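You operate a simulated robot arm through the tools that you are given. There is no shell and no other tool. Be economical: measure what you need, move in short steps, check, and stop when the job is done.

You are at the controls of a simulated robot arm. One attempt, no reset.

## Task
Rinse the tank's filter sponge in the rinsing tub and put it back.
Fine: pump off first and on again after; shut the tank lid.

The check looks at the end state, three seconds after you hand in, the way a careful person would. Anything else that was tipped, shoved, dropped, spilled or broken makes it a failure. Lids that push on must go on centred and level and be pressed home; caps that screw on are set level and turned clockwise until they are tight.

## Robot
A 6-joint arm with a two-finger parallel gripper, fixed in place. Base frame: the origin is at the foot of the arm, x ahead of it, y to its left, z up. Readings come in cm, degrees, newtons and seconds.
With the tool pointing down near the work surface it reaches from about 10 to 80 cm from the base axis. Its first joint turns from -115.0 to 115.0 degrees. Payload 4.2 kg.
The TCP is the grasp point between the finger pads, 2.3 cm short of the fingertips. In the tool frame z runs along the fingers and y along their closing line. The gripper opens to 9.4 cm. The fingers are 3.8 cm wide and 1 cm thick; the gripper's body (5.4 by 9.6 cm) begins 3.9 cm behind the TCP.
Orientation is that of the tool frame in the base frame, as a unit quaternion [x, y, z, w]. With the fingers straight down and closing along the base's y, the tool's x points along the base's -x, its y along +y and its z along -z.

## Interface
- The arm moves only by the tool jog_arm. Its arguments are lists of equal length, an entry for each row: "xyz": the shift along the tool's x, y, z in units of 200 mm (1.0 is 200 mm), a list of three; "rotation": the turn, a rotation vector about the tool's x, y, z in units of 120 degrees (1.0 is 120 degrees), a list of three; "jaw": the finger opening in cm, from 0 to 9.4. In form: {"xyz": [[x, y, z], ...], "rotation": [[wx, wy, wz], ...], "jaw": [jaw, ...]}. A call has 1 to 12 rows; each row is the pose to reach, as a shift and turn from the pose commanded when the call began, along the tool's axes at that moment. A call with a number of a shift or a turn outside -1 to 1 is refused whole. A row lasts 0.2 s, in which the tool goes at most 5 cm and 8.6 degrees; a call with a longer step from one row to the next is refused whole, and so is a gripper value outside its range. Where a pose cannot be reached the arm comes as near as it can. A force on the tool above 40 N (or 10 N above the force at the start of the call, whichever is more), or a blocked arm, ends the call early, and 0.2 s more pass. The fingers move at their own pace (about 10.8 cm/s each) and stop on an object; they squeeze with about 29 N. The grip force told is the motor's: it shows also when the fingers shut on nothing. Time passes only in rows, and 0.2 s behind the last, so rows that repeat a pose let the fingers close. It gives the time, the measured TCP pose, the force on the tool (base axes), the opening and the grip force at its end, in the units of the frame above (readings bear some noise).
- Cameras (640 x 400 px; columns grow to the right, rows downward): "scene" is fixed at [22.19, 48.68, 185.03]; the picture's right is [-0.79, -0.61, 0.00], its down [-0.43, 0.56, -0.71] and it looks along [0.43, -0.56, -0.71] (base axes); focal length 328 px, centre (320, 200). "wrist" rides on the gripper at [8.6, 1.6, -7.4] in the tool frame; the picture's right is [-0.18, 0.98, 0.00], its down [-0.58, -0.11, -0.81] and it looks along [-0.79, -0.15, 0.59] (tool axes); focal length 243 px, centre (320, 200). There is no depth. A picture from a camera that has moved, and an enlarged one, comes with that camera's place and axes in the base frame and with its lens. The place of the scene camera against the robot may be out by one fixed shift of up to 2.5 cm in any direction.
- capture(camera): a new picture of that camera. It takes no simulated time.
- lift_body(by): slides the trunk up (or, below 0, down) by that many cm; the arm rides with it, the base frame stays. It gives what a move gives, with no picture.
- inspect(camera, box): a new picture of the part [left, top, right, bottom] of that camera's present view, enlarged. It takes no simulated time.
- close_job(): hands the job in; it is judged then, once.

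Work in short steps. Places have to be worked out from the pictures, the camera data and where the tool is seen: move nearer, look again, correct. Check each grasp and each placing, and mend what went wrong. You have 120 turns and 84 pictures in all, those below and enlarged ones among them. Open the gripper and draw the arm clear of the work before you hand the job in, unless the task says otherwise; then end with one line.

The tools are called as a command line: name --argument value ..., lists and objects as JSON in quotes. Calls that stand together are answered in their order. jog_arm: Moves the arm, as the interface text tells. Its arguments: {"type":"object","properties":{"xyz":{"type":"array"},"rotation":{"type":"array"},"jaw":{"type":"array"}},"required":["xyz","rotation","jaw"]} The other tools are called the same way: lift_body (by) slides the trunk up or down; capture (camera) takes a picture; inspect (camera, box) takes an enlarged picture of a part of a camera's view; close_job () hands the job in.

At the start:

```text
time: 0.0
ee_pos: [53.88, -27.09, 146.24]
tcp_rot: [-0.001, 1.0, 0.0, 0.0]
force: [-0.3, -0.3, 0.2]
opening: 9.39
gripper_force: 0.1
trunk travel left (down, up): [-85.0, 14.0]
```

scene: 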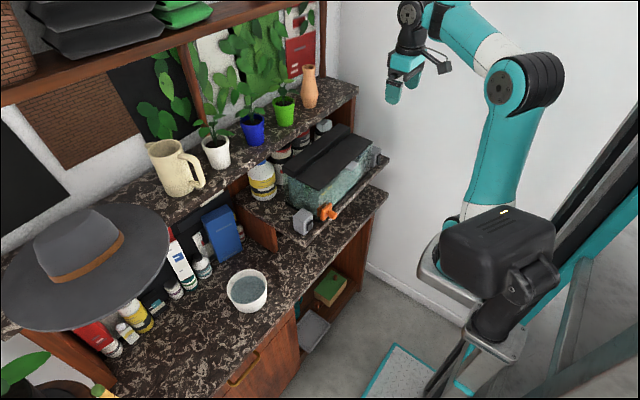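
wrist: 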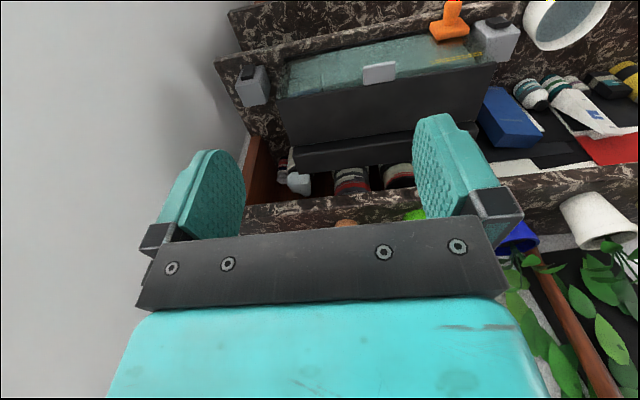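

The tank with a dark lid sits on the raised shelf, with an orange tap or switch and grey boxes near it. I'll enlarge these areas first.

inspect --camera "scene" --box '[220, 110, 400, 260]'

inspect --camera "wrist" --box '[200, 0, 640, 230]'

inspect --camera "scene" --box '[60, 180, 300, 370]'

```text
2.67 times, centred on (310, 185) of scene
camera zoom: at [22.19, 48.68, 185.03], right [-0.79, -0.61, 0.0], down [-0.43, 0.56, -0.71], along [0.43, -0.56, -0.71], focal length 874 px, centre (347, 240)
```

zoom: 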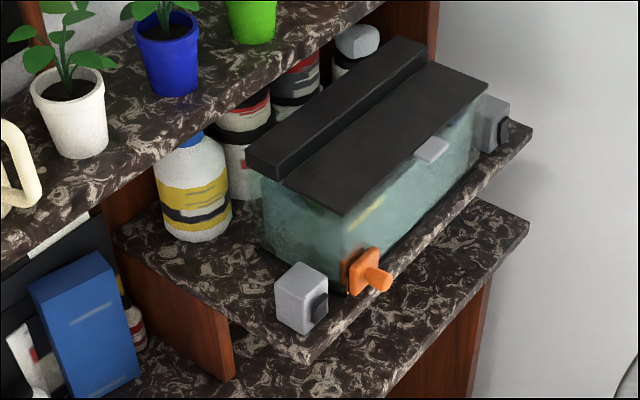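

```text
1.45 times, centred on (420, 115) of wrist
camera zoom: at [45.31, -25.59, 153.71], right [0.18, 0.98, 0.0], down [0.58, -0.11, 0.81], along [0.79, -0.15, -0.59], focal length 353 px, centre (174, 324)
```

zoom: 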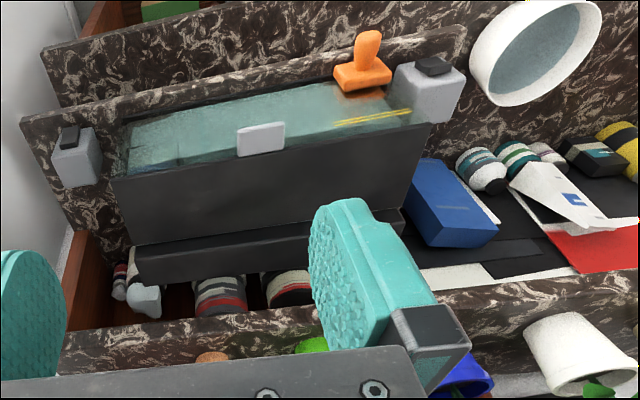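

```text
2.11 times, centred on (180, 275) of scene
camera zoom: at [22.19, 48.68, 185.03], right [-0.79, -0.61, 0.0], down [-0.43, 0.56, -0.71], along [0.43, -0.56, -0.71], focal length 690 px, centre (615, 42)
```

zoom: 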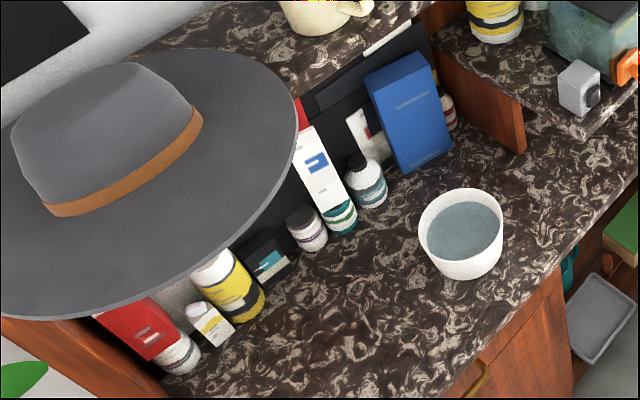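

Triangulating, the lid handle is near (63,-20.6,120) and the tub water near (71.5,21,94). I'll draw back and down for a closer look at the front of the tank.

jog_arm --xyz '[[0.125, 0.075, 0.1], [0.25, 0.15, 0.2], [0.375, 0.225, 0.3], [0.5, 0.3, 0.4], [0.625, 0.375, 0.5], [0.75, 0.45, 0.6], [0.85, 0.5, 0.7]]' --rotation '[[0, 0, 0], [0, 0, 0], [0, 0, 0], [0, 0, 0], [0, 0, 0], [0, 0, 0], [0, 0, 0]]' --jaw '[9.3, 9.3, 9.3, 9.3, 9.3, 9.3, 9.3]'

capture --camera "wrist"

```text
time: 1.6
ee_pos: [41.98, -19.84, 129.73]
tcp_rot: [0.0, 1.0, 0.001, 0.0]
force: [0.3, -0.6, 0.4]
opening: 9.3
gripper_force: 0.0
out of reach, approached as far as the arm can: row 5, 6, 7
trunk travel left (down, up): [-85.0, 14.0]
```

```text
78 pictures are left
camera wrist: at [33.42, -18.3, 137.17], right [0.18, 0.98, 0.0], down [0.58, -0.11, 0.81], along [0.79, -0.15, -0.59], focal length 243 px, centre (320, 200)
```

wrist: 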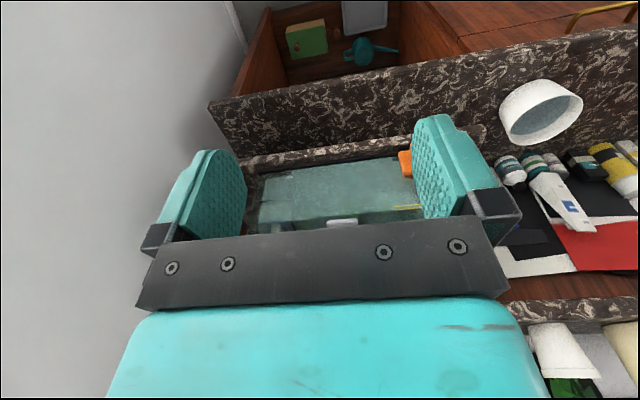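

The view is partly blocked by the hand and the arm is at a reach limit. I'll lower the trunk a bit so it has more freedom (TCP goes to about z 110, well in front of the shelf).

lift_body --by -18

jog_arm --xyz '[[0.15, 0.15, -0.0], [0.3, 0.3, -0.0], [0.45, 0.5, 0], [0.6, 0.6, 0], [0.6, 0.6, 0]]' --rotation '[[0, 0, 0], [0, 0, 0], [0, 0, 0], [0, 0, 0], [0, 0, 0]]' --jaw '[9.3, 9.3, 9.3, 9.3, 9.3]'

capture --camera "wrist"

capture --camera "scene"

```text
time: 3.6
ee_pos: [42.01, -19.85, 111.65]
tcp_rot: [0.0, 1.0, 0.001, 0.0]
force: [-0.1, -1.0, 0.2]
opening: 9.27
gripper_force: 0.0
trunk travel left (down, up): [-67.0, 32.0]
```

```text
time: 4.8
ee_pos: [40.95, -2.92, 107.45]
tcp_rot: [0.001, 1.0, 0.0, -0.001]
force: [0.8, 0.6, -0.1]
opening: 9.29
gripper_force: 0.1
out of reach, approached as far as the arm can: row 1, 2, 3, 4, 5
trunk travel left (down, up): [-67.0, 32.0]
```

```text
77 pictures are left
camera wrist: at [32.28, -1.44, 115.05], right [0.19, 0.98, 0.0], down [0.58, -0.11, 0.81], along [0.79, -0.15, -0.59], focal length 243 px, centre (320, 200)
```

wrist: 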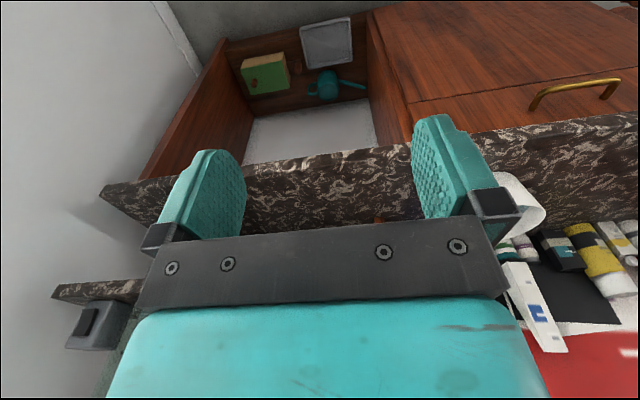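

```text
76 pictures are left
```

scene: 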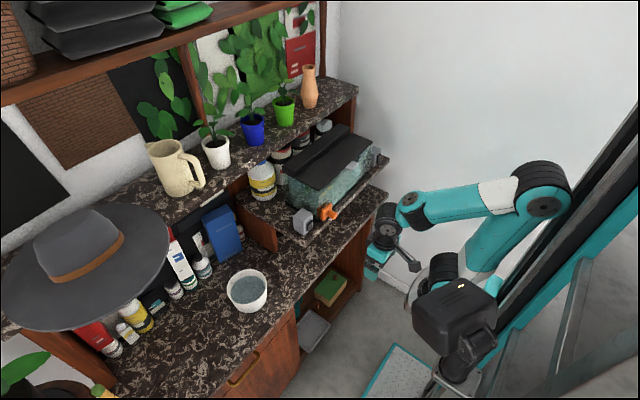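

Both grey boxes have black rockers, at about (65.4,-41.6,109) and (66.5,-0.5,109). I'll look closer at the left one from above and in front.

jog_arm --xyz '[[0, 0, -0.25], [0, 0.0, -0.5], [0, 0.05, -0.75], [-0.2, 0.1, -0.85], [-0.4, 0.15, -0.85], [-0.6, 0.15, -0.85], [-0.8, 0.15, -0.85], [-0.85, 0.15, -0.85]]' --rotation '[[0, 0, 0], [0, 0, 0], [0, 0, 0], [0, 0, 0], [0, 0, 0], [0, 0, 0], [0, 0, 0], [0, 0, 0]]' --jaw '[9.3, 9.3, 9.3, 9.3, 9.3, 9.3, 9.3, 9.3]'

capture --camera "wrist"

```text
refused: row 3 steps farther than a row can; nothing moved
```

```text
75 pictures are left
camera wrist: at [32.28, -1.44, 115.05], right [0.19, 0.98, 0.0], down [0.58, -0.11, 0.81], along [0.79, -0.15, -0.59], focal length 243 px, centre (320, 200)
```

wrist: 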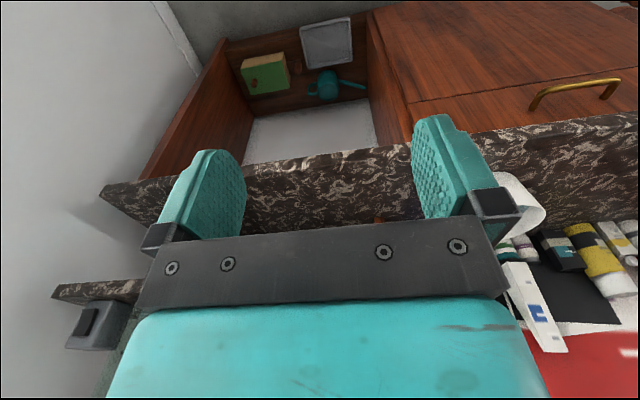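

A step was slightly too long, so nothing moved. Repeating with shorter steps.

jog_arm --xyz '[[0, 0, -0.2], [0, 0.0, -0.4], [0, 0.05, -0.6], [-0.1, 0.1, -0.75], [-0.25, 0.15, -0.85], [-0.45, 0.15, -0.85], [-0.65, 0.15, -0.85], [-0.85, 0.15, -0.85]]' --rotation '[[0, 0, 0], [0, 0, 0], [0, 0, 0], [0, 0, 0], [0, 0, 0], [0, 0, 0], [0, 0, 0], [0, 0, 0]]' --jaw '[9.3, 9.3, 9.3, 9.3, 9.3, 9.3, 9.3, 9.3]'

capture --camera "wrist"

```text
time: 6.6
ee_pos: [57.97, -0.42, 124.58]
tcp_rot: [-0.001, 1.0, 0.0, 0.0]
force: [-0.7, -0.1, 1.2]
opening: 9.3
gripper_force: 0.1
out of reach, approached as far as the arm can: row 1, 2, 3, 4
trunk travel left (down, up): [-67.0, 32.0]
```

```text
74 pictures are left
camera wrist: at [49.38, 0.99, 132.06], right [0.18, 0.98, 0.0], down [0.58, -0.11, 0.81], along [0.79, -0.15, -0.59], focal length 243 px, centre (320, 200)
```

wrist: 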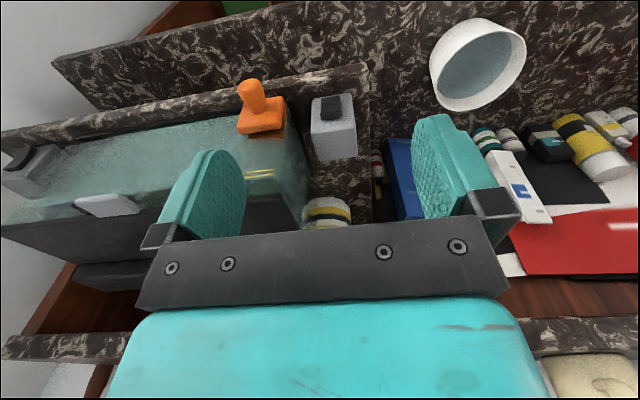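

inspect --camera "wrist" --box '[220, 60, 380, 180]'

inspect --camera "wrist" --box '[0, 100, 300, 260]'

```text
3.33 times, centred on (300, 120) of wrist
camera zoom: at [49.38, 0.99, 132.06], right [0.18, 0.98, 0.0], down [0.58, -0.11, 0.81], along [0.79, -0.15, -0.59], focal length 809 px, centre (387, 467)
```

zoom: 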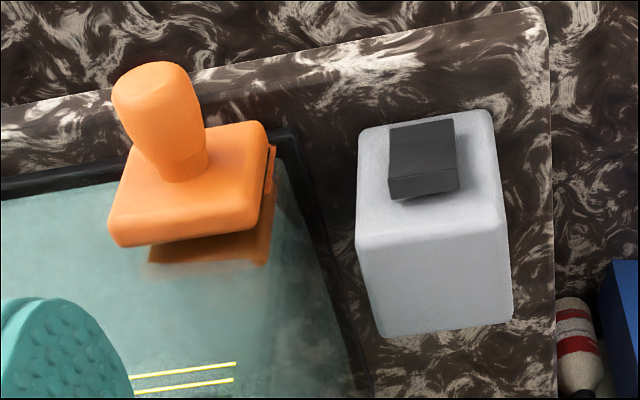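

```text
2.13 times, centred on (150, 180) of wrist
camera zoom: at [49.38, 0.99, 132.06], right [0.18, 0.98, 0.0], down [0.58, -0.11, 0.81], along [0.79, -0.15, -0.59], focal length 518 px, centre (683, 243)
```

zoom: 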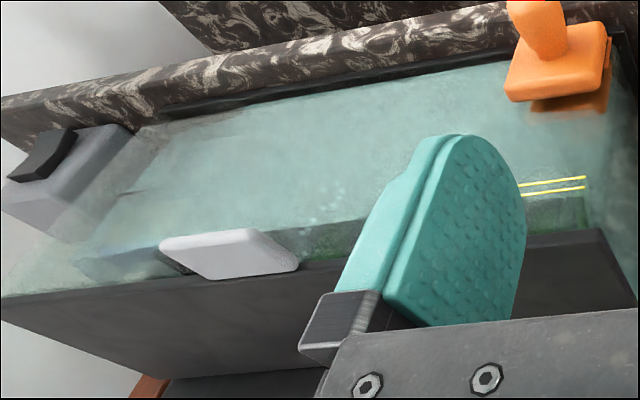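

The left box has a plain rocker on the side facing me; the orange thing looks like a magnetic glass scraper. Now the right end.

jog_arm --xyz '[[0, -0.24, 0], [0, -0.48, 0], [0, -0.72, 0], [0, -0.96, 0]]' --rotation '[[0, 0, 0], [0, 0, 0], [0, 0, 0], [0, 0, 0]]' --jaw '[9.3, 9.3, 9.3, 9.3]'

jog_arm --xyz '[[0, -0.24, 0], [0, -0.48, 0], [0, -0.72, 0], [0, -0.8, 0]]' --rotation '[[0, 0, 0], [0, 0, 0], [0, 0, 0], [0, 0, 0]]' --jaw '[9.3, 9.3, 9.3, 9.3]'

inspect --camera "wrist" --box '[200, 0, 640, 230]'

```text
time: 7.6
ee_pos: [57.99, -19.74, 124.56]
tcp_rot: [-0.001, 1.0, -0.001, 0.0]
force: [0.1, 0.1, 0.7]
opening: 9.29
gripper_force: 0.1
trunk travel left (down, up): [-67.0, 32.0]
```

```text
time: 8.6
ee_pos: [58.18, -35.83, 124.42]
tcp_rot: [-0.001, 1.0, 0.001, -0.002]
force: [0.1, 0.5, -0.8]
opening: 9.28
gripper_force: 0.0
trunk travel left (down, up): [-67.0, 32.0]
```

```text
1.45 times, centred on (420, 115) of wrist
camera zoom: at [49.59, -34.29, 131.85], right [0.18, 0.98, 0.0], down [0.58, -0.11, 0.81], along [0.79, -0.15, -0.59], focal length 353 px, centre (174, 324)
```

zoom: 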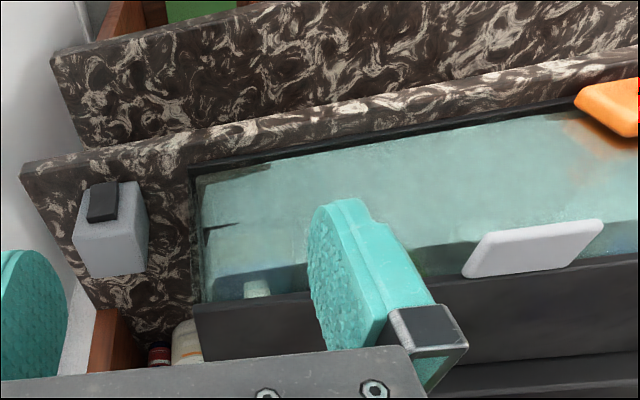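

I'll enlarge both the right switch and the right end of the tank where something blue and white shows inside.

inspect --camera "wrist" --box '[240, 90, 400, 210]'

inspect --camera "scene" --box '[270, 110, 400, 230]'

```text
3.33 times, centred on (320, 150) of wrist
camera zoom: at [49.59, -34.29, 131.85], right [0.18, 0.98, 0.0], down [0.58, -0.11, 0.81], along [0.79, -0.15, -0.59], focal length 809 px, centre (320, 367)
```

zoom: 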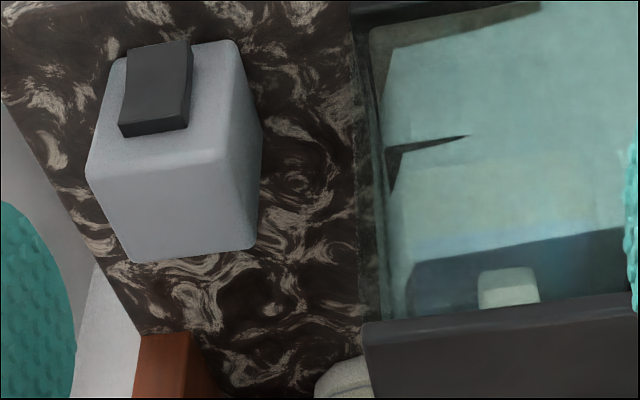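

```text
3.33 times, centred on (335, 170) of scene
camera zoom: at [22.19, 48.68, 185.03], right [-0.79, -0.61, 0.0], down [-0.43, 0.56, -0.71], along [0.43, -0.56, -0.71], focal length 1093 px, centre (270, 300)
```

zoom: 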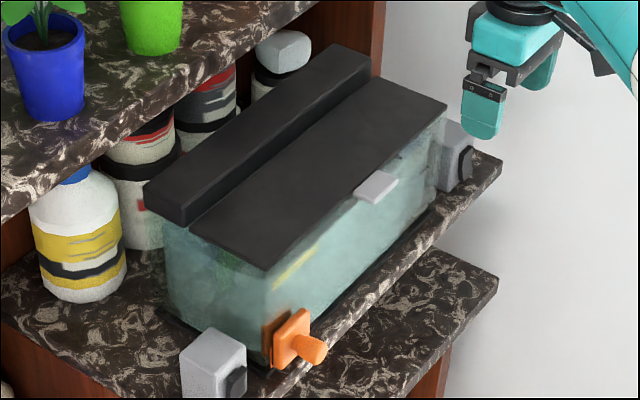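

Both rockers look alike. The lid has a tab about 5 cm wide at x 61.4–64.5, y≈-21, z≈120, hinged at x≈73.4, so I'll open it first to see inside. I'll position the open jaws over the tab.

jog_arm --xyz '[[-0.05, 0.2, 0], [-0.1, 0.4, 0], [-0.15, 0.6, 0], [-0.2, 0.74, 0]]' --rotation '[[0, 0, 0], [0, 0, 0], [0, 0, 0], [0, 0, 0]]' --jaw '[9.3, 9.3, 9.3, 9.3]'

capture --camera "wrist"

inspect --camera "scene" --box '[270, 70, 430, 190]'

```text
time: 9.6
ee_pos: [62.12, -20.89, 124.59]
tcp_rot: [0.0, 1.0, 0.001, 0.0]
force: [-0.5, -0.1, 0.3]
opening: 9.29
gripper_force: 0.2
trunk travel left (down, up): [-67.0, 32.0]
```

```text
68 pictures are left
camera wrist: at [53.57, -19.39, 132.08], right [0.18, 0.98, 0.0], down [0.58, -0.11, 0.81], along [0.79, -0.15, -0.59], focal length 243 px, centre (320, 200)
```

wrist: 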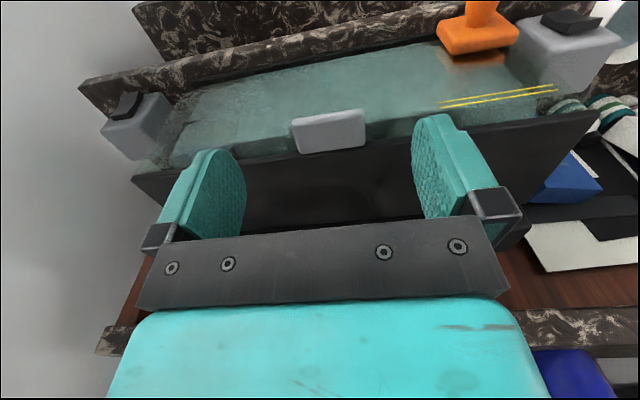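

```text
3.33 times, centred on (350, 130) of scene
camera zoom: at [22.19, 48.68, 185.03], right [-0.79, -0.61, 0.0], down [-0.43, 0.56, -0.71], along [0.43, -0.56, -0.71], focal length 1093 px, centre (220, 433)
```

zoom: 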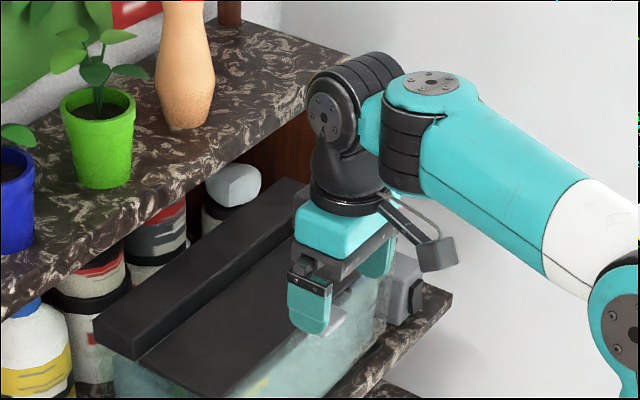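

The tab centre measures (63.0,-20.6). I'll lower so the tips come just past the tab, then close.

jog_arm --xyz '[[-0.022, 0.015, 0.09], [-0.022, 0.015, 0.175], [-0.022, 0.015, 0.175], [-0.022, 0.015, 0.175], [-0.022, 0.015, 0.175], [-0.022, 0.015, 0.175]]' --rotation '[[0, 0, 0], [0, 0, 0], [0, 0, 0], [0, 0, 0], [0, 0, 0], [0, 0, 0]]' --jaw '[9.3, 9.3, 9.3, 3, 3, 3]'

capture --camera "wrist"

```text
time: 11.0
ee_pos: [62.4, -20.59, 121.02]
tcp_rot: [0.001, 1.0, 0.001, 0.0]
force: [-0.6, 6.2, -1.8]
opening: 4.34
gripper_force: 45.7
trunk travel left (down, up): [-67.0, 32.0]
```

```text
66 pictures are left
camera wrist: at [53.97, -19.02, 128.51], right [0.18, 0.98, 0.0], down [0.58, -0.11, 0.81], along [0.79, -0.15, -0.59], focal length 243 px, centre (320, 200)
```

wrist: 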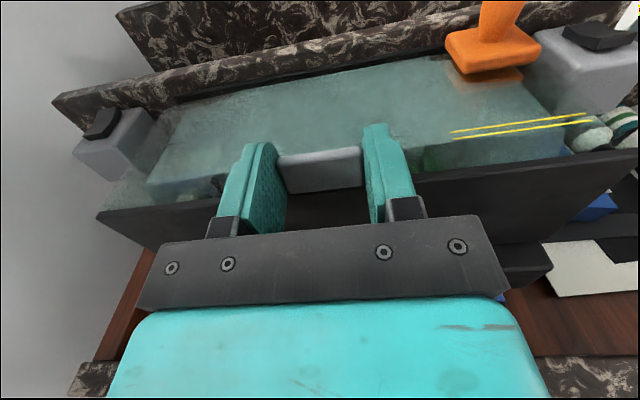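

The tab is gripped (opening 4.34). I'll lift along an arc about the hinge at x≈73.4 with gentle pitching, to 40° first.

jog_arm --xyz '[[-0.003, 0, -0.0945], [-0.0225, 0, -0.185], [-0.0575, 0, -0.27], [-0.107, 0, -0.347]]' --rotation '[[0, -0.0417, 0], [0, -0.0833, 0], [0, -0.125, 0], [0, -0.1667, 0]]' --jaw '[3, 3, 3, 3]'

capture --camera "wrist"

```text
time: 11.5
ee_pos: [62.46, -20.49, 123.56]
tcp_rot: [0.001, 0.999, 0.002, 0.052]
force: [-7.6, 4.0, 4.7]
opening: 4.37
gripper_force: 15.8
trunk travel left (down, up): [-67.0, 32.0]
stopped in row 2: the force on the tool passed its limit (the readings are from after the stop); the commanded pose is now the measured one
```

```text
65 pictures are left
camera wrist: at [53.12, -19.03, 130.06], right [0.18, 0.98, 0.02], down [0.49, -0.11, 0.86], along [0.85, -0.15, -0.51], focal length 243 px, centre (320, 200)
```

wrist: 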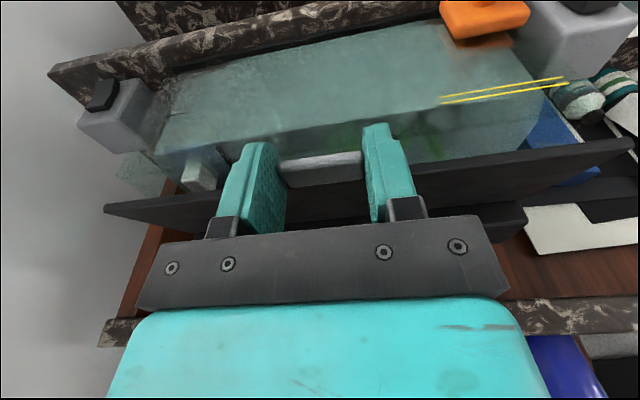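

The lid is hinging up; the call stopped on a transient force. I'll continue in smaller steps to about 40°.

jog_arm --xyz '[[-0.0206, 0, -0.0572], [-0.04, 0, -0.0989], [-0.0643, 0, -0.138], [-0.0908, 0, -0.175], [-0.1205, 0, -0.209]]' --rotation '[[0, -0.025, 0], [0, -0.05, 0], [0, -0.0667, 0], [0, -0.0917, 0], [0, -0.1167, 0]]' --jaw '[3, 3, 3, 3, 3]'

capture --camera "wrist"

```text
time: 12.7
ee_pos: [64.44, -20.62, 127.82]
tcp_rot: [0.001, 0.985, 0.002, 0.173]
force: [-12.8, 4.2, -5.4]
opening: 4.34
gripper_force: 45.0
trunk travel left (down, up): [-67.0, 32.0]
```

```text
64 pictures are left
camera wrist: at [53.82, -19.01, 131.93], right [0.17, 0.98, 0.07], down [0.27, -0.11, 0.96], along [0.95, -0.15, -0.28], focal length 243 px, centre (320, 200)
```

wrist: 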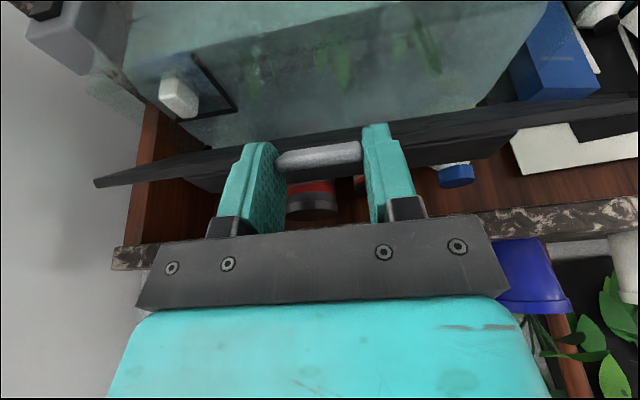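

The lid rises smoothly (about 40°). Continuing to about 80°.

jog_arm --xyz '[[-0.0398, 0, -0.0217], [-0.0805, 0, -0.0399], [-0.1233, 0, -0.0536], [-0.1673, 0, -0.0636], [-0.2115, 0, -0.0694], [-0.2566, 0, -0.0705], [-0.3014, 0, -0.068], [-0.3466, 0, -0.0606]]' --rotation '[[0, -0.0167, 0], [0, -0.0417, 0], [0, -0.0667, 0], [0, -0.0833, 0], [0, -0.1083, 0], [0, -0.125, 0], [0, -0.15, 0], [0, -0.1667, 0]]' --jaw '[3, 3, 3, 3, 3, 3, 3, 3]'

capture --camera "wrist"

inspect --camera "scene" --box '[250, 70, 430, 220]'

```text
time: 14.5
ee_pos: [70.54, -20.61, 131.7]
tcp_rot: [0.0, 0.939, 0.002, 0.344]
force: [-20.3, 8.8, 18.9]
opening: 4.4
gripper_force: 44.9
trunk travel left (down, up): [-67.0, 32.0]
```

```text
63 pictures are left
camera wrist: at [59.07, -19.02, 131.79], right [0.14, 0.98, 0.12], down [-0.08, -0.11, 0.99], along [0.99, -0.15, 0.06], focal length 243 px, centre (320, 200)
```

wrist: 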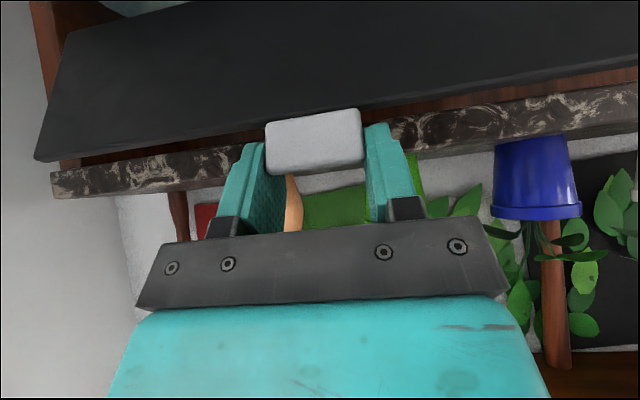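

```text
2.67 times, centred on (340, 145) of scene
camera zoom: at [22.19, 48.68, 185.03], right [-0.79, -0.61, 0.0], down [-0.43, 0.56, -0.71], along [0.43, -0.56, -0.71], focal length 874 px, centre (267, 347)
```

zoom: 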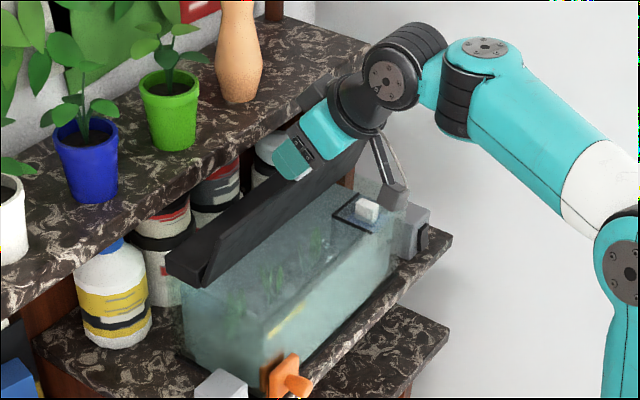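

The lid is nearly upright and I can see a pale knob on a dark frame at the right end of the tank. I'll push a little further to find where it rests.

jog_arm --xyz '[[-0.037, 0, 0.0252], [-0.0725, 0, 0.0544], [-0.1045, 0, 0.087]]' --rotation '[[0, -0.025, 0], [0, -0.0417, 0], [0, -0.0667, 0]]' --jaw '[3, 3, 3]'

inspect --camera "scene" --box '[250, 70, 430, 220]'

```text
time: 15.3
ee_pos: [73.15, -20.48, 131.68]
tcp_rot: [0.002, 0.912, 0.001, 0.411]
force: [-8.5, 5.5, 23.5]
opening: 4.39
gripper_force: 44.6
trunk travel left (down, up): [-67.0, 32.0]
```

```text
2.67 times, centred on (340, 145) of scene
camera zoom: at [22.19, 48.68, 185.03], right [-0.79, -0.61, 0.0], down [-0.43, 0.56, -0.71], along [0.43, -0.56, -0.71], focal length 874 px, centre (267, 347)
```

zoom: 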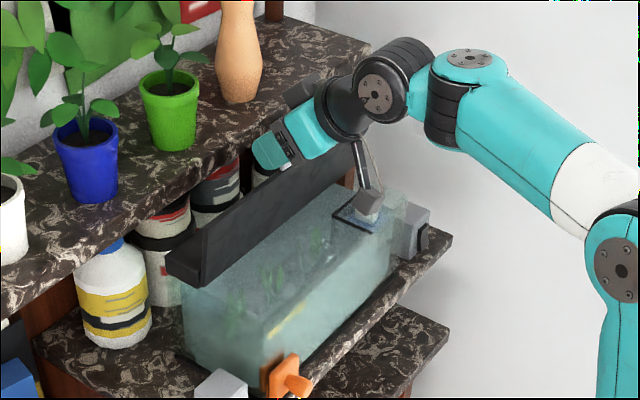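

It's about 95° now. A little further to find the stop.

jog_arm --xyz '[[-0.025, 0, 0.019], [-0.047, 0, 0.038], [-0.07, 0, 0.06]]' --rotation '[[0, -0.015, 0], [0, -0.025, 0], [0, -0.04, 0]]' --jaw '[3, 3, 3]'

capture --camera "wrist"

```text
time: 16.1
ee_pos: [75.04, -20.52, 131.44]
tcp_rot: [0.002, 0.896, 0.002, 0.444]
force: [-10.9, 4.2, 3.1]
opening: 4.4
gripper_force: 45.3
trunk travel left (down, up): [-67.0, 32.0]
```

```text
60 pictures are left
camera wrist: at [63.96, -18.99, 129.13], right [0.11, 0.98, 0.15], down [-0.29, -0.11, 0.95], along [0.95, -0.15, 0.27], focal length 243 px, centre (320, 200)
```

wrist: 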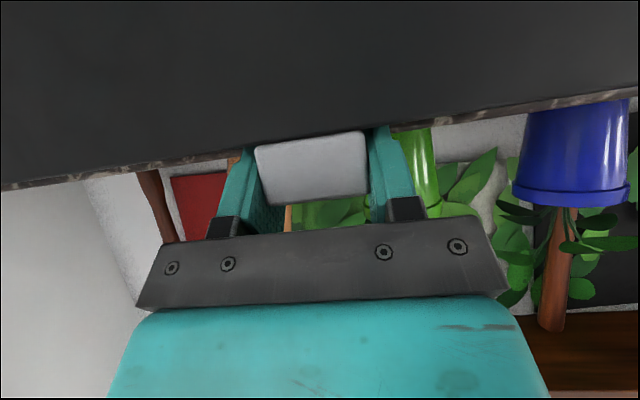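

The lid is past vertical. I'll open slightly and draw straight back along the tool to see if it stays.

jog_arm --xyz '[[0, 0, 0], [0, 0, 0], [0, 0, -0.1], [0, 0, -0.3], [0, 0, -0.5]]' --rotation '[[0, 0, 0], [0, 0, 0], [0, 0, 0], [0, 0, 0], [0, 0, 0]]' --jaw '[6, 7, 7, 7, 7]'

capture --camera "wrist"

inspect --camera "scene" --box '[250, 70, 430, 220]'

```text
time: 17.3
ee_pos: [67.18, -20.59, 137.56]
tcp_rot: [0.002, 0.896, 0.001, 0.444]
force: [0.7, 0.2, -0.5]
opening: 7.0
gripper_force: 0.1
trunk travel left (down, up): [-67.0, 32.0]
```

```text
59 pictures are left
camera wrist: at [55.98, -19.01, 135.19], right [0.11, 0.98, 0.15], down [-0.29, -0.11, 0.95], along [0.95, -0.15, 0.27], focal length 243 px, centre (320, 200)
```

wrist: 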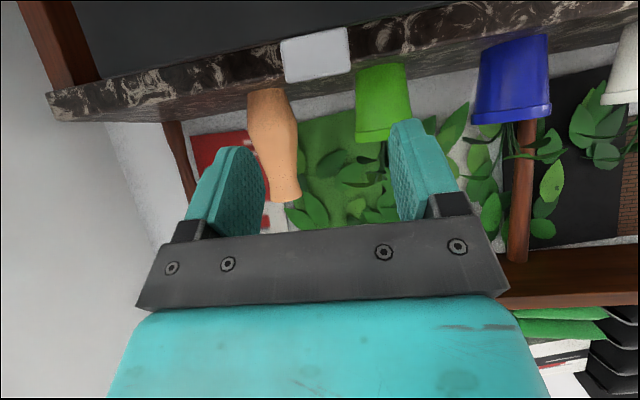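

```text
2.67 times, centred on (340, 145) of scene
camera zoom: at [22.19, 48.68, 185.03], right [-0.79, -0.61, 0.0], down [-0.43, 0.56, -0.71], along [0.43, -0.56, -0.71], focal length 874 px, centre (267, 347)
```

zoom: 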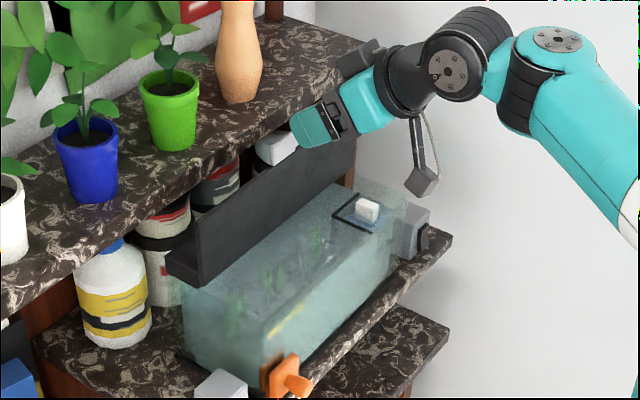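

The lid stays open. Now I'll bring the tool vertical again above and in front of the right end to look into the tank.

jog_arm --xyz '[[0.067, -0.08, -0.03], [0.134, -0.16, -0.06], [0.2, -0.24, -0.09], [0.268, -0.32, -0.12], [0.335, -0.4, -0.15], [0.4, -0.48, -0.18], [0.47, -0.55, -0.206]]' --rotation '[[0, 0.063, 0], [0, 0.126, 0], [0, 0.189, 0], [0, 0.252, 0], [0, 0.315, 0], [0, 0.378, 0], [0, 0.439, 0]]' --jaw '[7, 7, 7, 7, 7, 7, 7]'

capture --camera "wrist"

inspect --camera "scene" --box '[290, 110, 390, 200]'

```text
time: 18.9
ee_pos: [60.01, -32.07, 132.95]
tcp_rot: [0.004, 0.998, -0.039, 0.046]
force: [1.0, -0.5, 0.6]
opening: 7.01
gripper_force: 0.1
out of reach, approached as far as the arm can: row 4, 5, 6, 7
trunk travel left (down, up): [-67.0, 32.0]
```

```text
57 pictures are left
camera wrist: at [50.81, -29.99, 139.47], right [0.2, 0.98, -0.06], down [0.51, -0.05, 0.86], along [0.84, -0.2, -0.5], focal length 243 px, centre (320, 200)
```

wrist: 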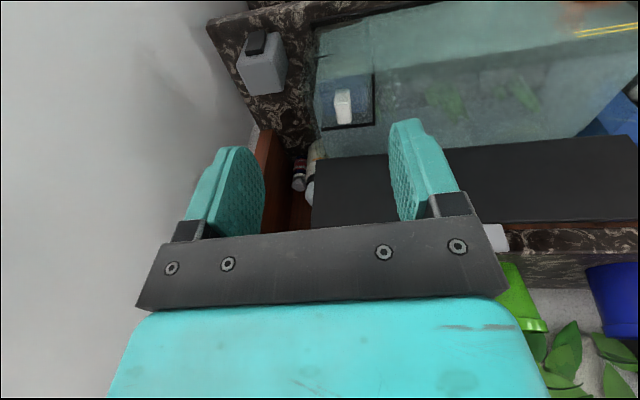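

```text
4.44 times, centred on (340, 155) of scene
camera zoom: at [22.19, 48.68, 185.03], right [-0.79, -0.61, 0.0], down [-0.43, 0.56, -0.71], along [0.43, -0.56, -0.71], focal length 1457 px, centre (231, 400)
```

zoom: 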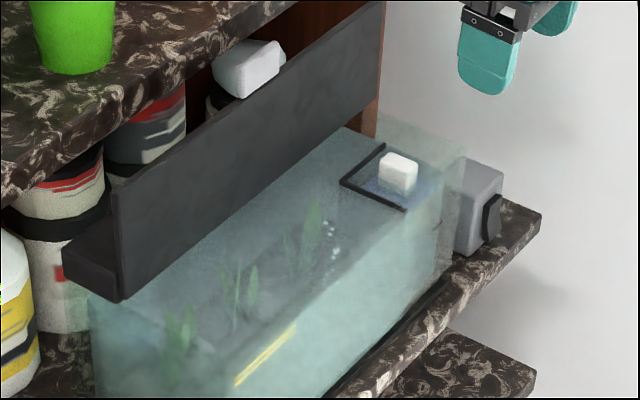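

inspect --camera "wrist" --box '[230, 20, 420, 160]'

```text
2.86 times, centred on (325, 90) of wrist
camera zoom: at [50.81, -29.99, 139.47], right [0.2, 0.98, -0.06], down [0.51, -0.05, 0.86], along [0.84, -0.2, -0.5], focal length 693 px, centre (306, 514)
```

zoom: 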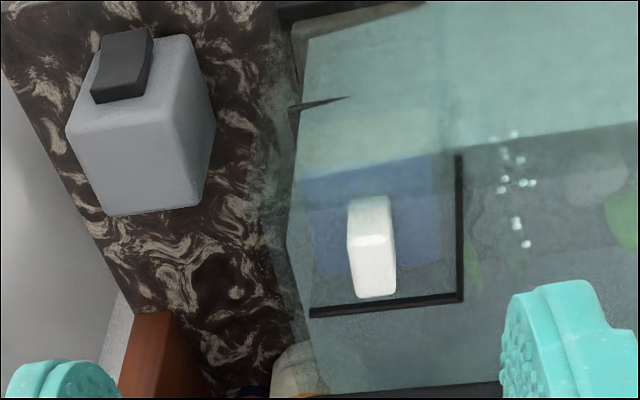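

Bubbles by the filter corner show the pump is running; the blue sponge with a white knob (top ≈(68.2,-32.3,118.3)) sits there. The right-hand switch is closest to the filter, so I'll try it first: straighten the tool and go in front of it.

jog_arm --xyz '[[0.05, -0.15, 0.15], [0.1, -0.3, 0.3], [0.2, -0.45, 0.42]]' --rotation '[[-0.0373, 0.044, 0], [-0.0373, 0.044, 0], [-0.0373, 0.044, 0]]' --jaw '[4, 0, 0]'

```text
time: 19.7
ee_pos: [56.78, -41.65, 125.11]
tcp_rot: [0.004, 1.0, 0.0, 0.001]
force: [0.2, 0.2, 0.4]
opening: 0.01
gripper_force: 28.5
trunk travel left (down, up): [-67.0, 32.0]
```

Orientation is straight. Now pitch the tool 60° forward in front of the right box, jaws closed.

jog_arm --xyz '[[0.015, -0.005, 0.08], [0.03, -0.01, 0.16], [0.045, -0.015, 0.25], [0.06, -0.02, 0.34], [0.07, -0.025, 0.44], [0.08, -0.03, 0.54], [0.08, -0.037, 0.65]]' --rotation '[[0, -0.0714, 0], [0, -0.1428, 0], [0, -0.2142, 0], [0, -0.2857, 0], [0, -0.3571, 0], [0, -0.4286, 0], [0, -0.5, 0]]' --jaw '[0, 0, 0, 0, 0, 0, 0]'

capture --camera "wrist"

inspect --camera "scene" --box '[310, 110, 430, 200]'

```text
time: 21.3
ee_pos: [55.04, -42.38, 111.92]
tcp_rot: [0.004, 0.866, -0.002, 0.501]
force: [-0.7, -0.4, 0.1]
opening: 0.03
gripper_force: 29.2
trunk travel left (down, up): [-67.0, 32.0]
```

```text
54 pictures are left
camera wrist: at [44.4, -40.82, 108.25], right [0.1, 0.98, 0.16], down [-0.41, -0.11, 0.91], along [0.91, -0.16, 0.39], focal length 243 px, centre (320, 200)
```

wrist: 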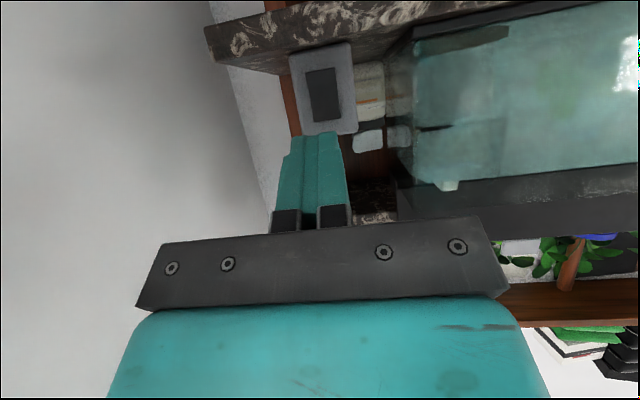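

```text
4.44 times, centred on (370, 155) of scene
camera zoom: at [22.19, 48.68, 185.03], right [-0.79, -0.61, 0.0], down [-0.43, 0.56, -0.71], along [0.43, -0.56, -0.71], focal length 1457 px, centre (98, 400)
```

zoom: 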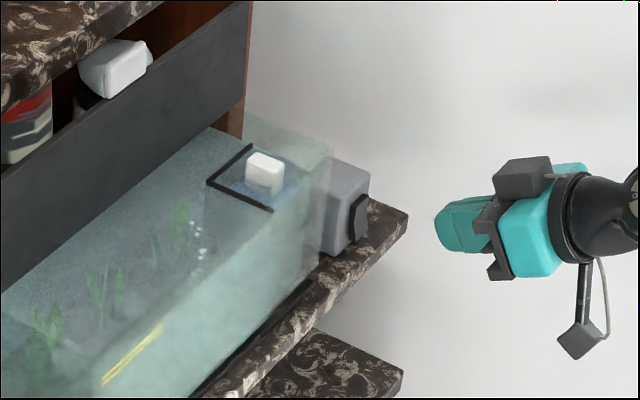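

I have a clear view: the rocker spans z≈106.4–110.0 at y≈-42.5. I'll enlarge it to see which end sticks out.

inspect --camera "wrist" --box '[280, 30, 380, 150]'

```text
3.33 times, centred on (330, 90) of wrist
camera zoom: at [44.4, -40.82, 108.25], right [0.1, 0.98, 0.16], down [-0.41, -0.11, 0.91], along [0.91, -0.16, 0.39], focal length 809 px, centre (287, 567)
```

zoom: 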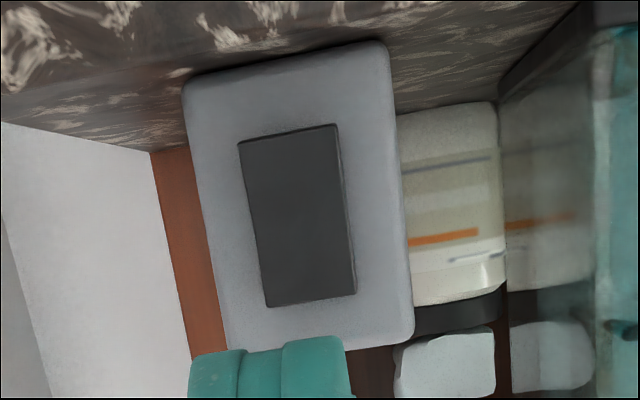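

I'll approach so the upper edge of the closed fingertips meets the rocker's upper half (z≈109.3).

jog_arm --xyz '[[0.0235, 0, 0.115], [0.0467, 0, 0.229]]' --rotation '[[0, 0, 0], [0, 0, 0]]' --jaw '[0, 0]'

jog_arm --xyz '[[-0.025, 0, 0.0433], [-0.05, 0, 0.0866], [-0.0625, 0, 0.108], [-0.075, 0, 0.13], [-0.0875, 0, 0.152]]' --rotation '[[0, 0, 0], [0, 0, 0], [0, 0, 0], [0, 0, 0], [0, 0, 0]]' --jaw '[0, 0, 0, 0, 0]'

inspect --camera "wrist" --box '[200, 0, 500, 200]'

inspect --camera "scene" --box '[310, 110, 430, 200]'

```text
time: 21.9
ee_pos: [58.52, -42.51, 108.89]
tcp_rot: [0.003, 0.866, -0.001, 0.499]
force: [0.0, 0.5, -0.1]
opening: 0.0
gripper_force: 29.1
trunk travel left (down, up): [-67.0, 32.0]
```

```text
time: 23.1
ee_pos: [61.38, -42.57, 108.94]
tcp_rot: [0.007, 0.868, -0.002, 0.497]
force: [-33.8, 5.3, 10.3]
opening: 0.01
gripper_force: 29.1
trunk travel left (down, up): [-67.0, 32.0]
stopped in row 5: the force on the tool passed its limit (the readings are from after the stop); the commanded pose is now the measured one
```

```text
2.00 times, centred on (350, 100) of wrist
camera zoom: at [50.6, -40.91, 105.24], right [0.11, 0.98, 0.16], down [-0.4, -0.11, 0.91], along [0.91, -0.16, 0.38], focal length 485 px, centre (260, 400)
```

zoom: 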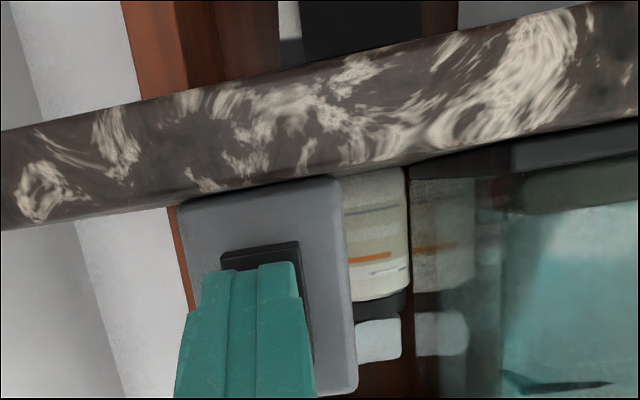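

```text
4.44 times, centred on (370, 155) of scene
camera zoom: at [22.19, 48.68, 185.03], right [-0.79, -0.61, 0.0], down [-0.43, 0.56, -0.71], along [0.43, -0.56, -0.71], focal length 1457 px, centre (98, 400)
```

zoom: 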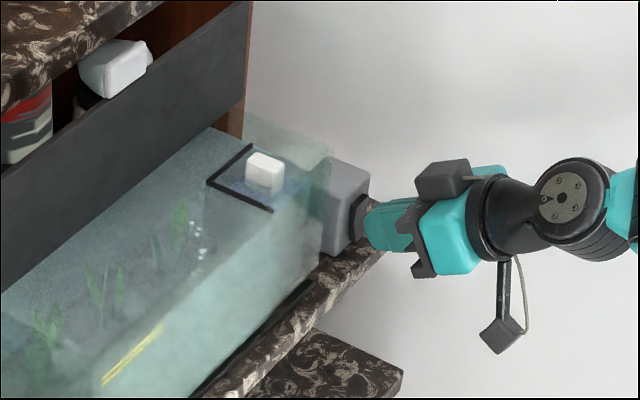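

Pressed with about 34 N. I'll back off and look at the rocker and bubbles.

jog_arm --xyz '[[0.05, 0, -0.0866], [0.1, 0, -0.173], [0.15, 0, -0.26]]' --rotation '[[0, 0, 0], [0, 0, 0], [0, 0, 0]]' --jaw '[0, 0, 0]'

inspect --camera "wrist" --box '[280, 30, 380, 150]'

inspect --camera "scene" --box '[320, 110, 400, 170]'

```text
time: 23.9
ee_pos: [55.68, -42.44, 108.73]
tcp_rot: [0.006, 0.868, -0.002, 0.497]
force: [-0.9, 1.1, 0.8]
opening: 0.01
gripper_force: 29.0
trunk travel left (down, up): [-67.0, 32.0]
```

```text
3.33 times, centred on (330, 90) of wrist
camera zoom: at [44.99, -40.79, 104.99], right [0.1, 0.98, 0.16], down [-0.4, -0.11, 0.91], along [0.91, -0.16, 0.38], focal length 809 px, centre (287, 567)
```

zoom: 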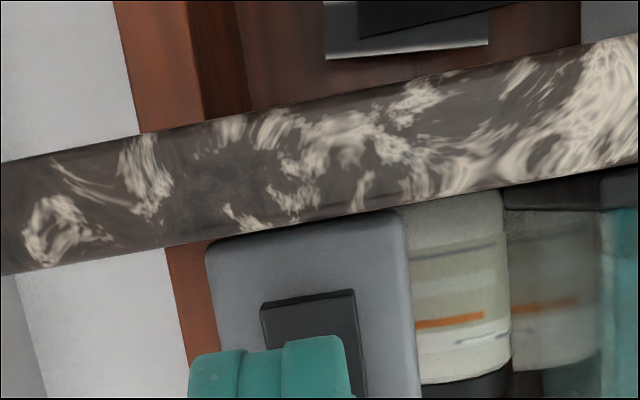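

```text
6.67 times, centred on (360, 140) of scene
camera zoom: at [22.19, 48.68, 185.03], right [-0.79, -0.61, 0.0], down [-0.43, 0.56, -0.71], along [0.43, -0.56, -0.71], focal length 2185 px, centre (53, 600)
```

zoom: 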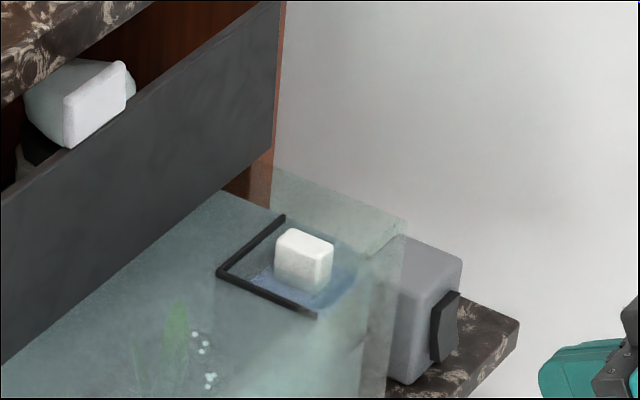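

The rocker now appears to be flipped (lower end out). I'll let a little time pass while raising the arm, then check whether bubbles persist.

jog_arm --xyz '[[0, 0, 0], [0, 0, 0], [0, 0, 0], [0, 0, 0], [0, 0, 0], [0, 0, 0], [0, 0, 0], [0, 0, 0]]' --rotation '[[0, 0, 0], [0, 0, 0], [0, 0, 0], [0, 0, 0], [0, 0, 0], [0, 0, 0], [0, 0, 0], [0, 0, 0]]' --jaw '[0, 0, 0, 0, 0, 0, 0, 0]'

inspect --camera "scene" --box '[320, 110, 400, 170]'

```text
time: 25.7
ee_pos: [55.62, -42.63, 108.68]
tcp_rot: [0.005, 0.868, 0.0, 0.497]
force: [-1.2, 0.5, 0.0]
opening: 0.01
gripper_force: 28.6
trunk travel left (down, up): [-67.0, 32.0]
```

```text
6.67 times, centred on (360, 140) of scene
camera zoom: at [22.19, 48.68, 185.03], right [-0.79, -0.61, 0.0], down [-0.43, 0.56, -0.71], along [0.43, -0.56, -0.71], focal length 2185 px, centre (53, 600)
```

zoom: 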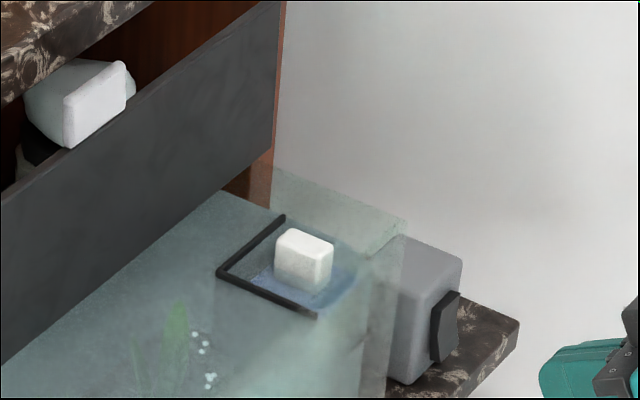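

The bubbles have not changed place. I'll compare the two rockers in the scene view, since they began alike.

inspect --camera "scene" --box '[285, 195, 345, 240]'

inspect --camera "scene" --box '[360, 135, 400, 165]'

```text
8.89 times, centred on (315, 218) of scene
camera zoom: at [22.19, 48.68, 185.03], right [-0.79, -0.61, 0.0], down [-0.43, 0.56, -0.71], along [0.43, -0.56, -0.71], focal length 2914 px, centre (364, 44)
```

zoom: 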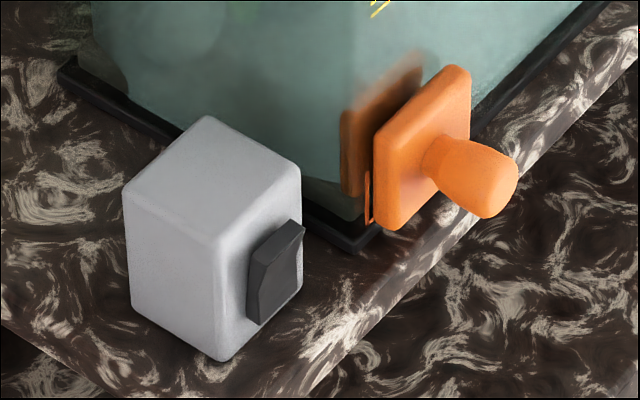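

```text
13.33 times, centred on (380, 150) of scene
camera zoom: at [22.19, 48.68, 185.03], right [-0.79, -0.61, 0.0], down [-0.43, 0.56, -0.71], along [0.43, -0.56, -0.71], focal length 4370 px, centre (-480, 867)
```

zoom: 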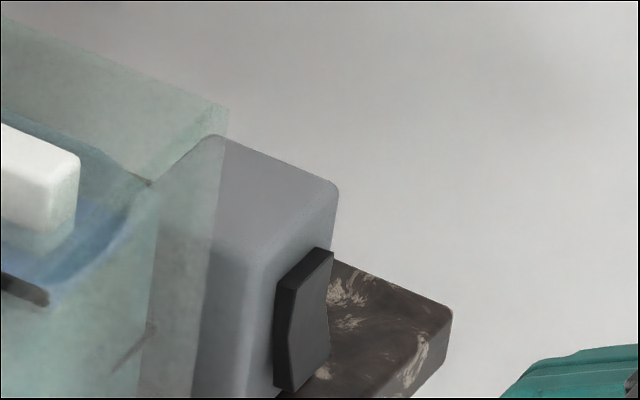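

Not decisive. I'll return to the earlier overhead view of the right switch, for direct comparison with the picture taken before.

jog_arm --xyz '[[-0.05, 0, -0.05], [-0.14, 0, -0.09], [-0.23, 0.04, -0.13], [-0.33, 0.1, -0.17], [-0.43, 0.16, -0.21], [-0.54, 0.22, -0.26], [-0.64, 0.28, -0.31], [-0.738, 0.33, -0.354]]' --rotation '[[0, 0.062, 0], [0, 0.124, 0], [0, 0.186, 0], [0, 0.248, 0], [0, 0.31, 0], [0, 0.372, 0], [0, 0.434, 0], [0, 0.496, 0]]' --jaw '[0, 0, 0, 0, 0, 2, 4, 4]'

inspect --camera "wrist" --box '[240, 60, 480, 210]'

```text
time: 27.5
ee_pos: [56.81, -35.93, 125.08]
tcp_rot: [0.005, 1.0, 0.003, 0.001]
force: [-1.0, -0.3, 0.2]
opening: 3.99
gripper_force: 0.1
trunk travel left (down, up): [-67.0, 32.0]
```

```text
2.67 times, centred on (360, 135) of wrist
camera zoom: at [48.3, -34.27, 132.59], right [0.19, 0.98, 0.0], down [0.58, -0.12, 0.81], along [0.79, -0.15, -0.59], focal length 647 px, centre (213, 373)
```

zoom: 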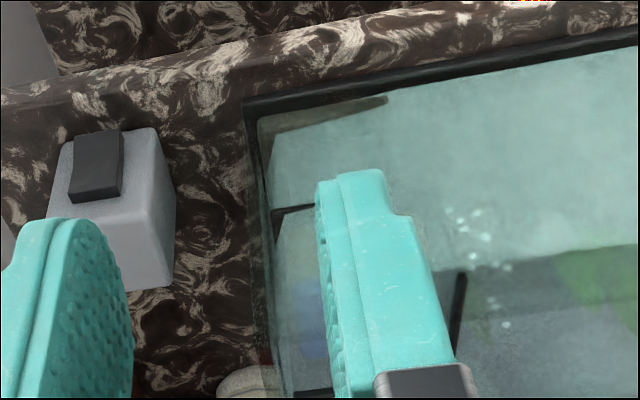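

inspect --camera "wrist" --box '[245, 90, 325, 150]'

```text
6.67 times, centred on (285, 120) of wrist
camera zoom: at [48.3, -34.27, 132.59], right [0.19, 0.98, 0.0], down [0.58, -0.12, 0.81], along [0.79, -0.15, -0.59], focal length 1618 px, centre (553, 733)
```

zoom: 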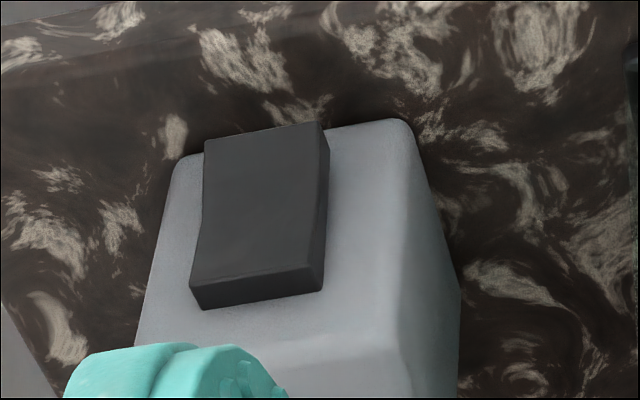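

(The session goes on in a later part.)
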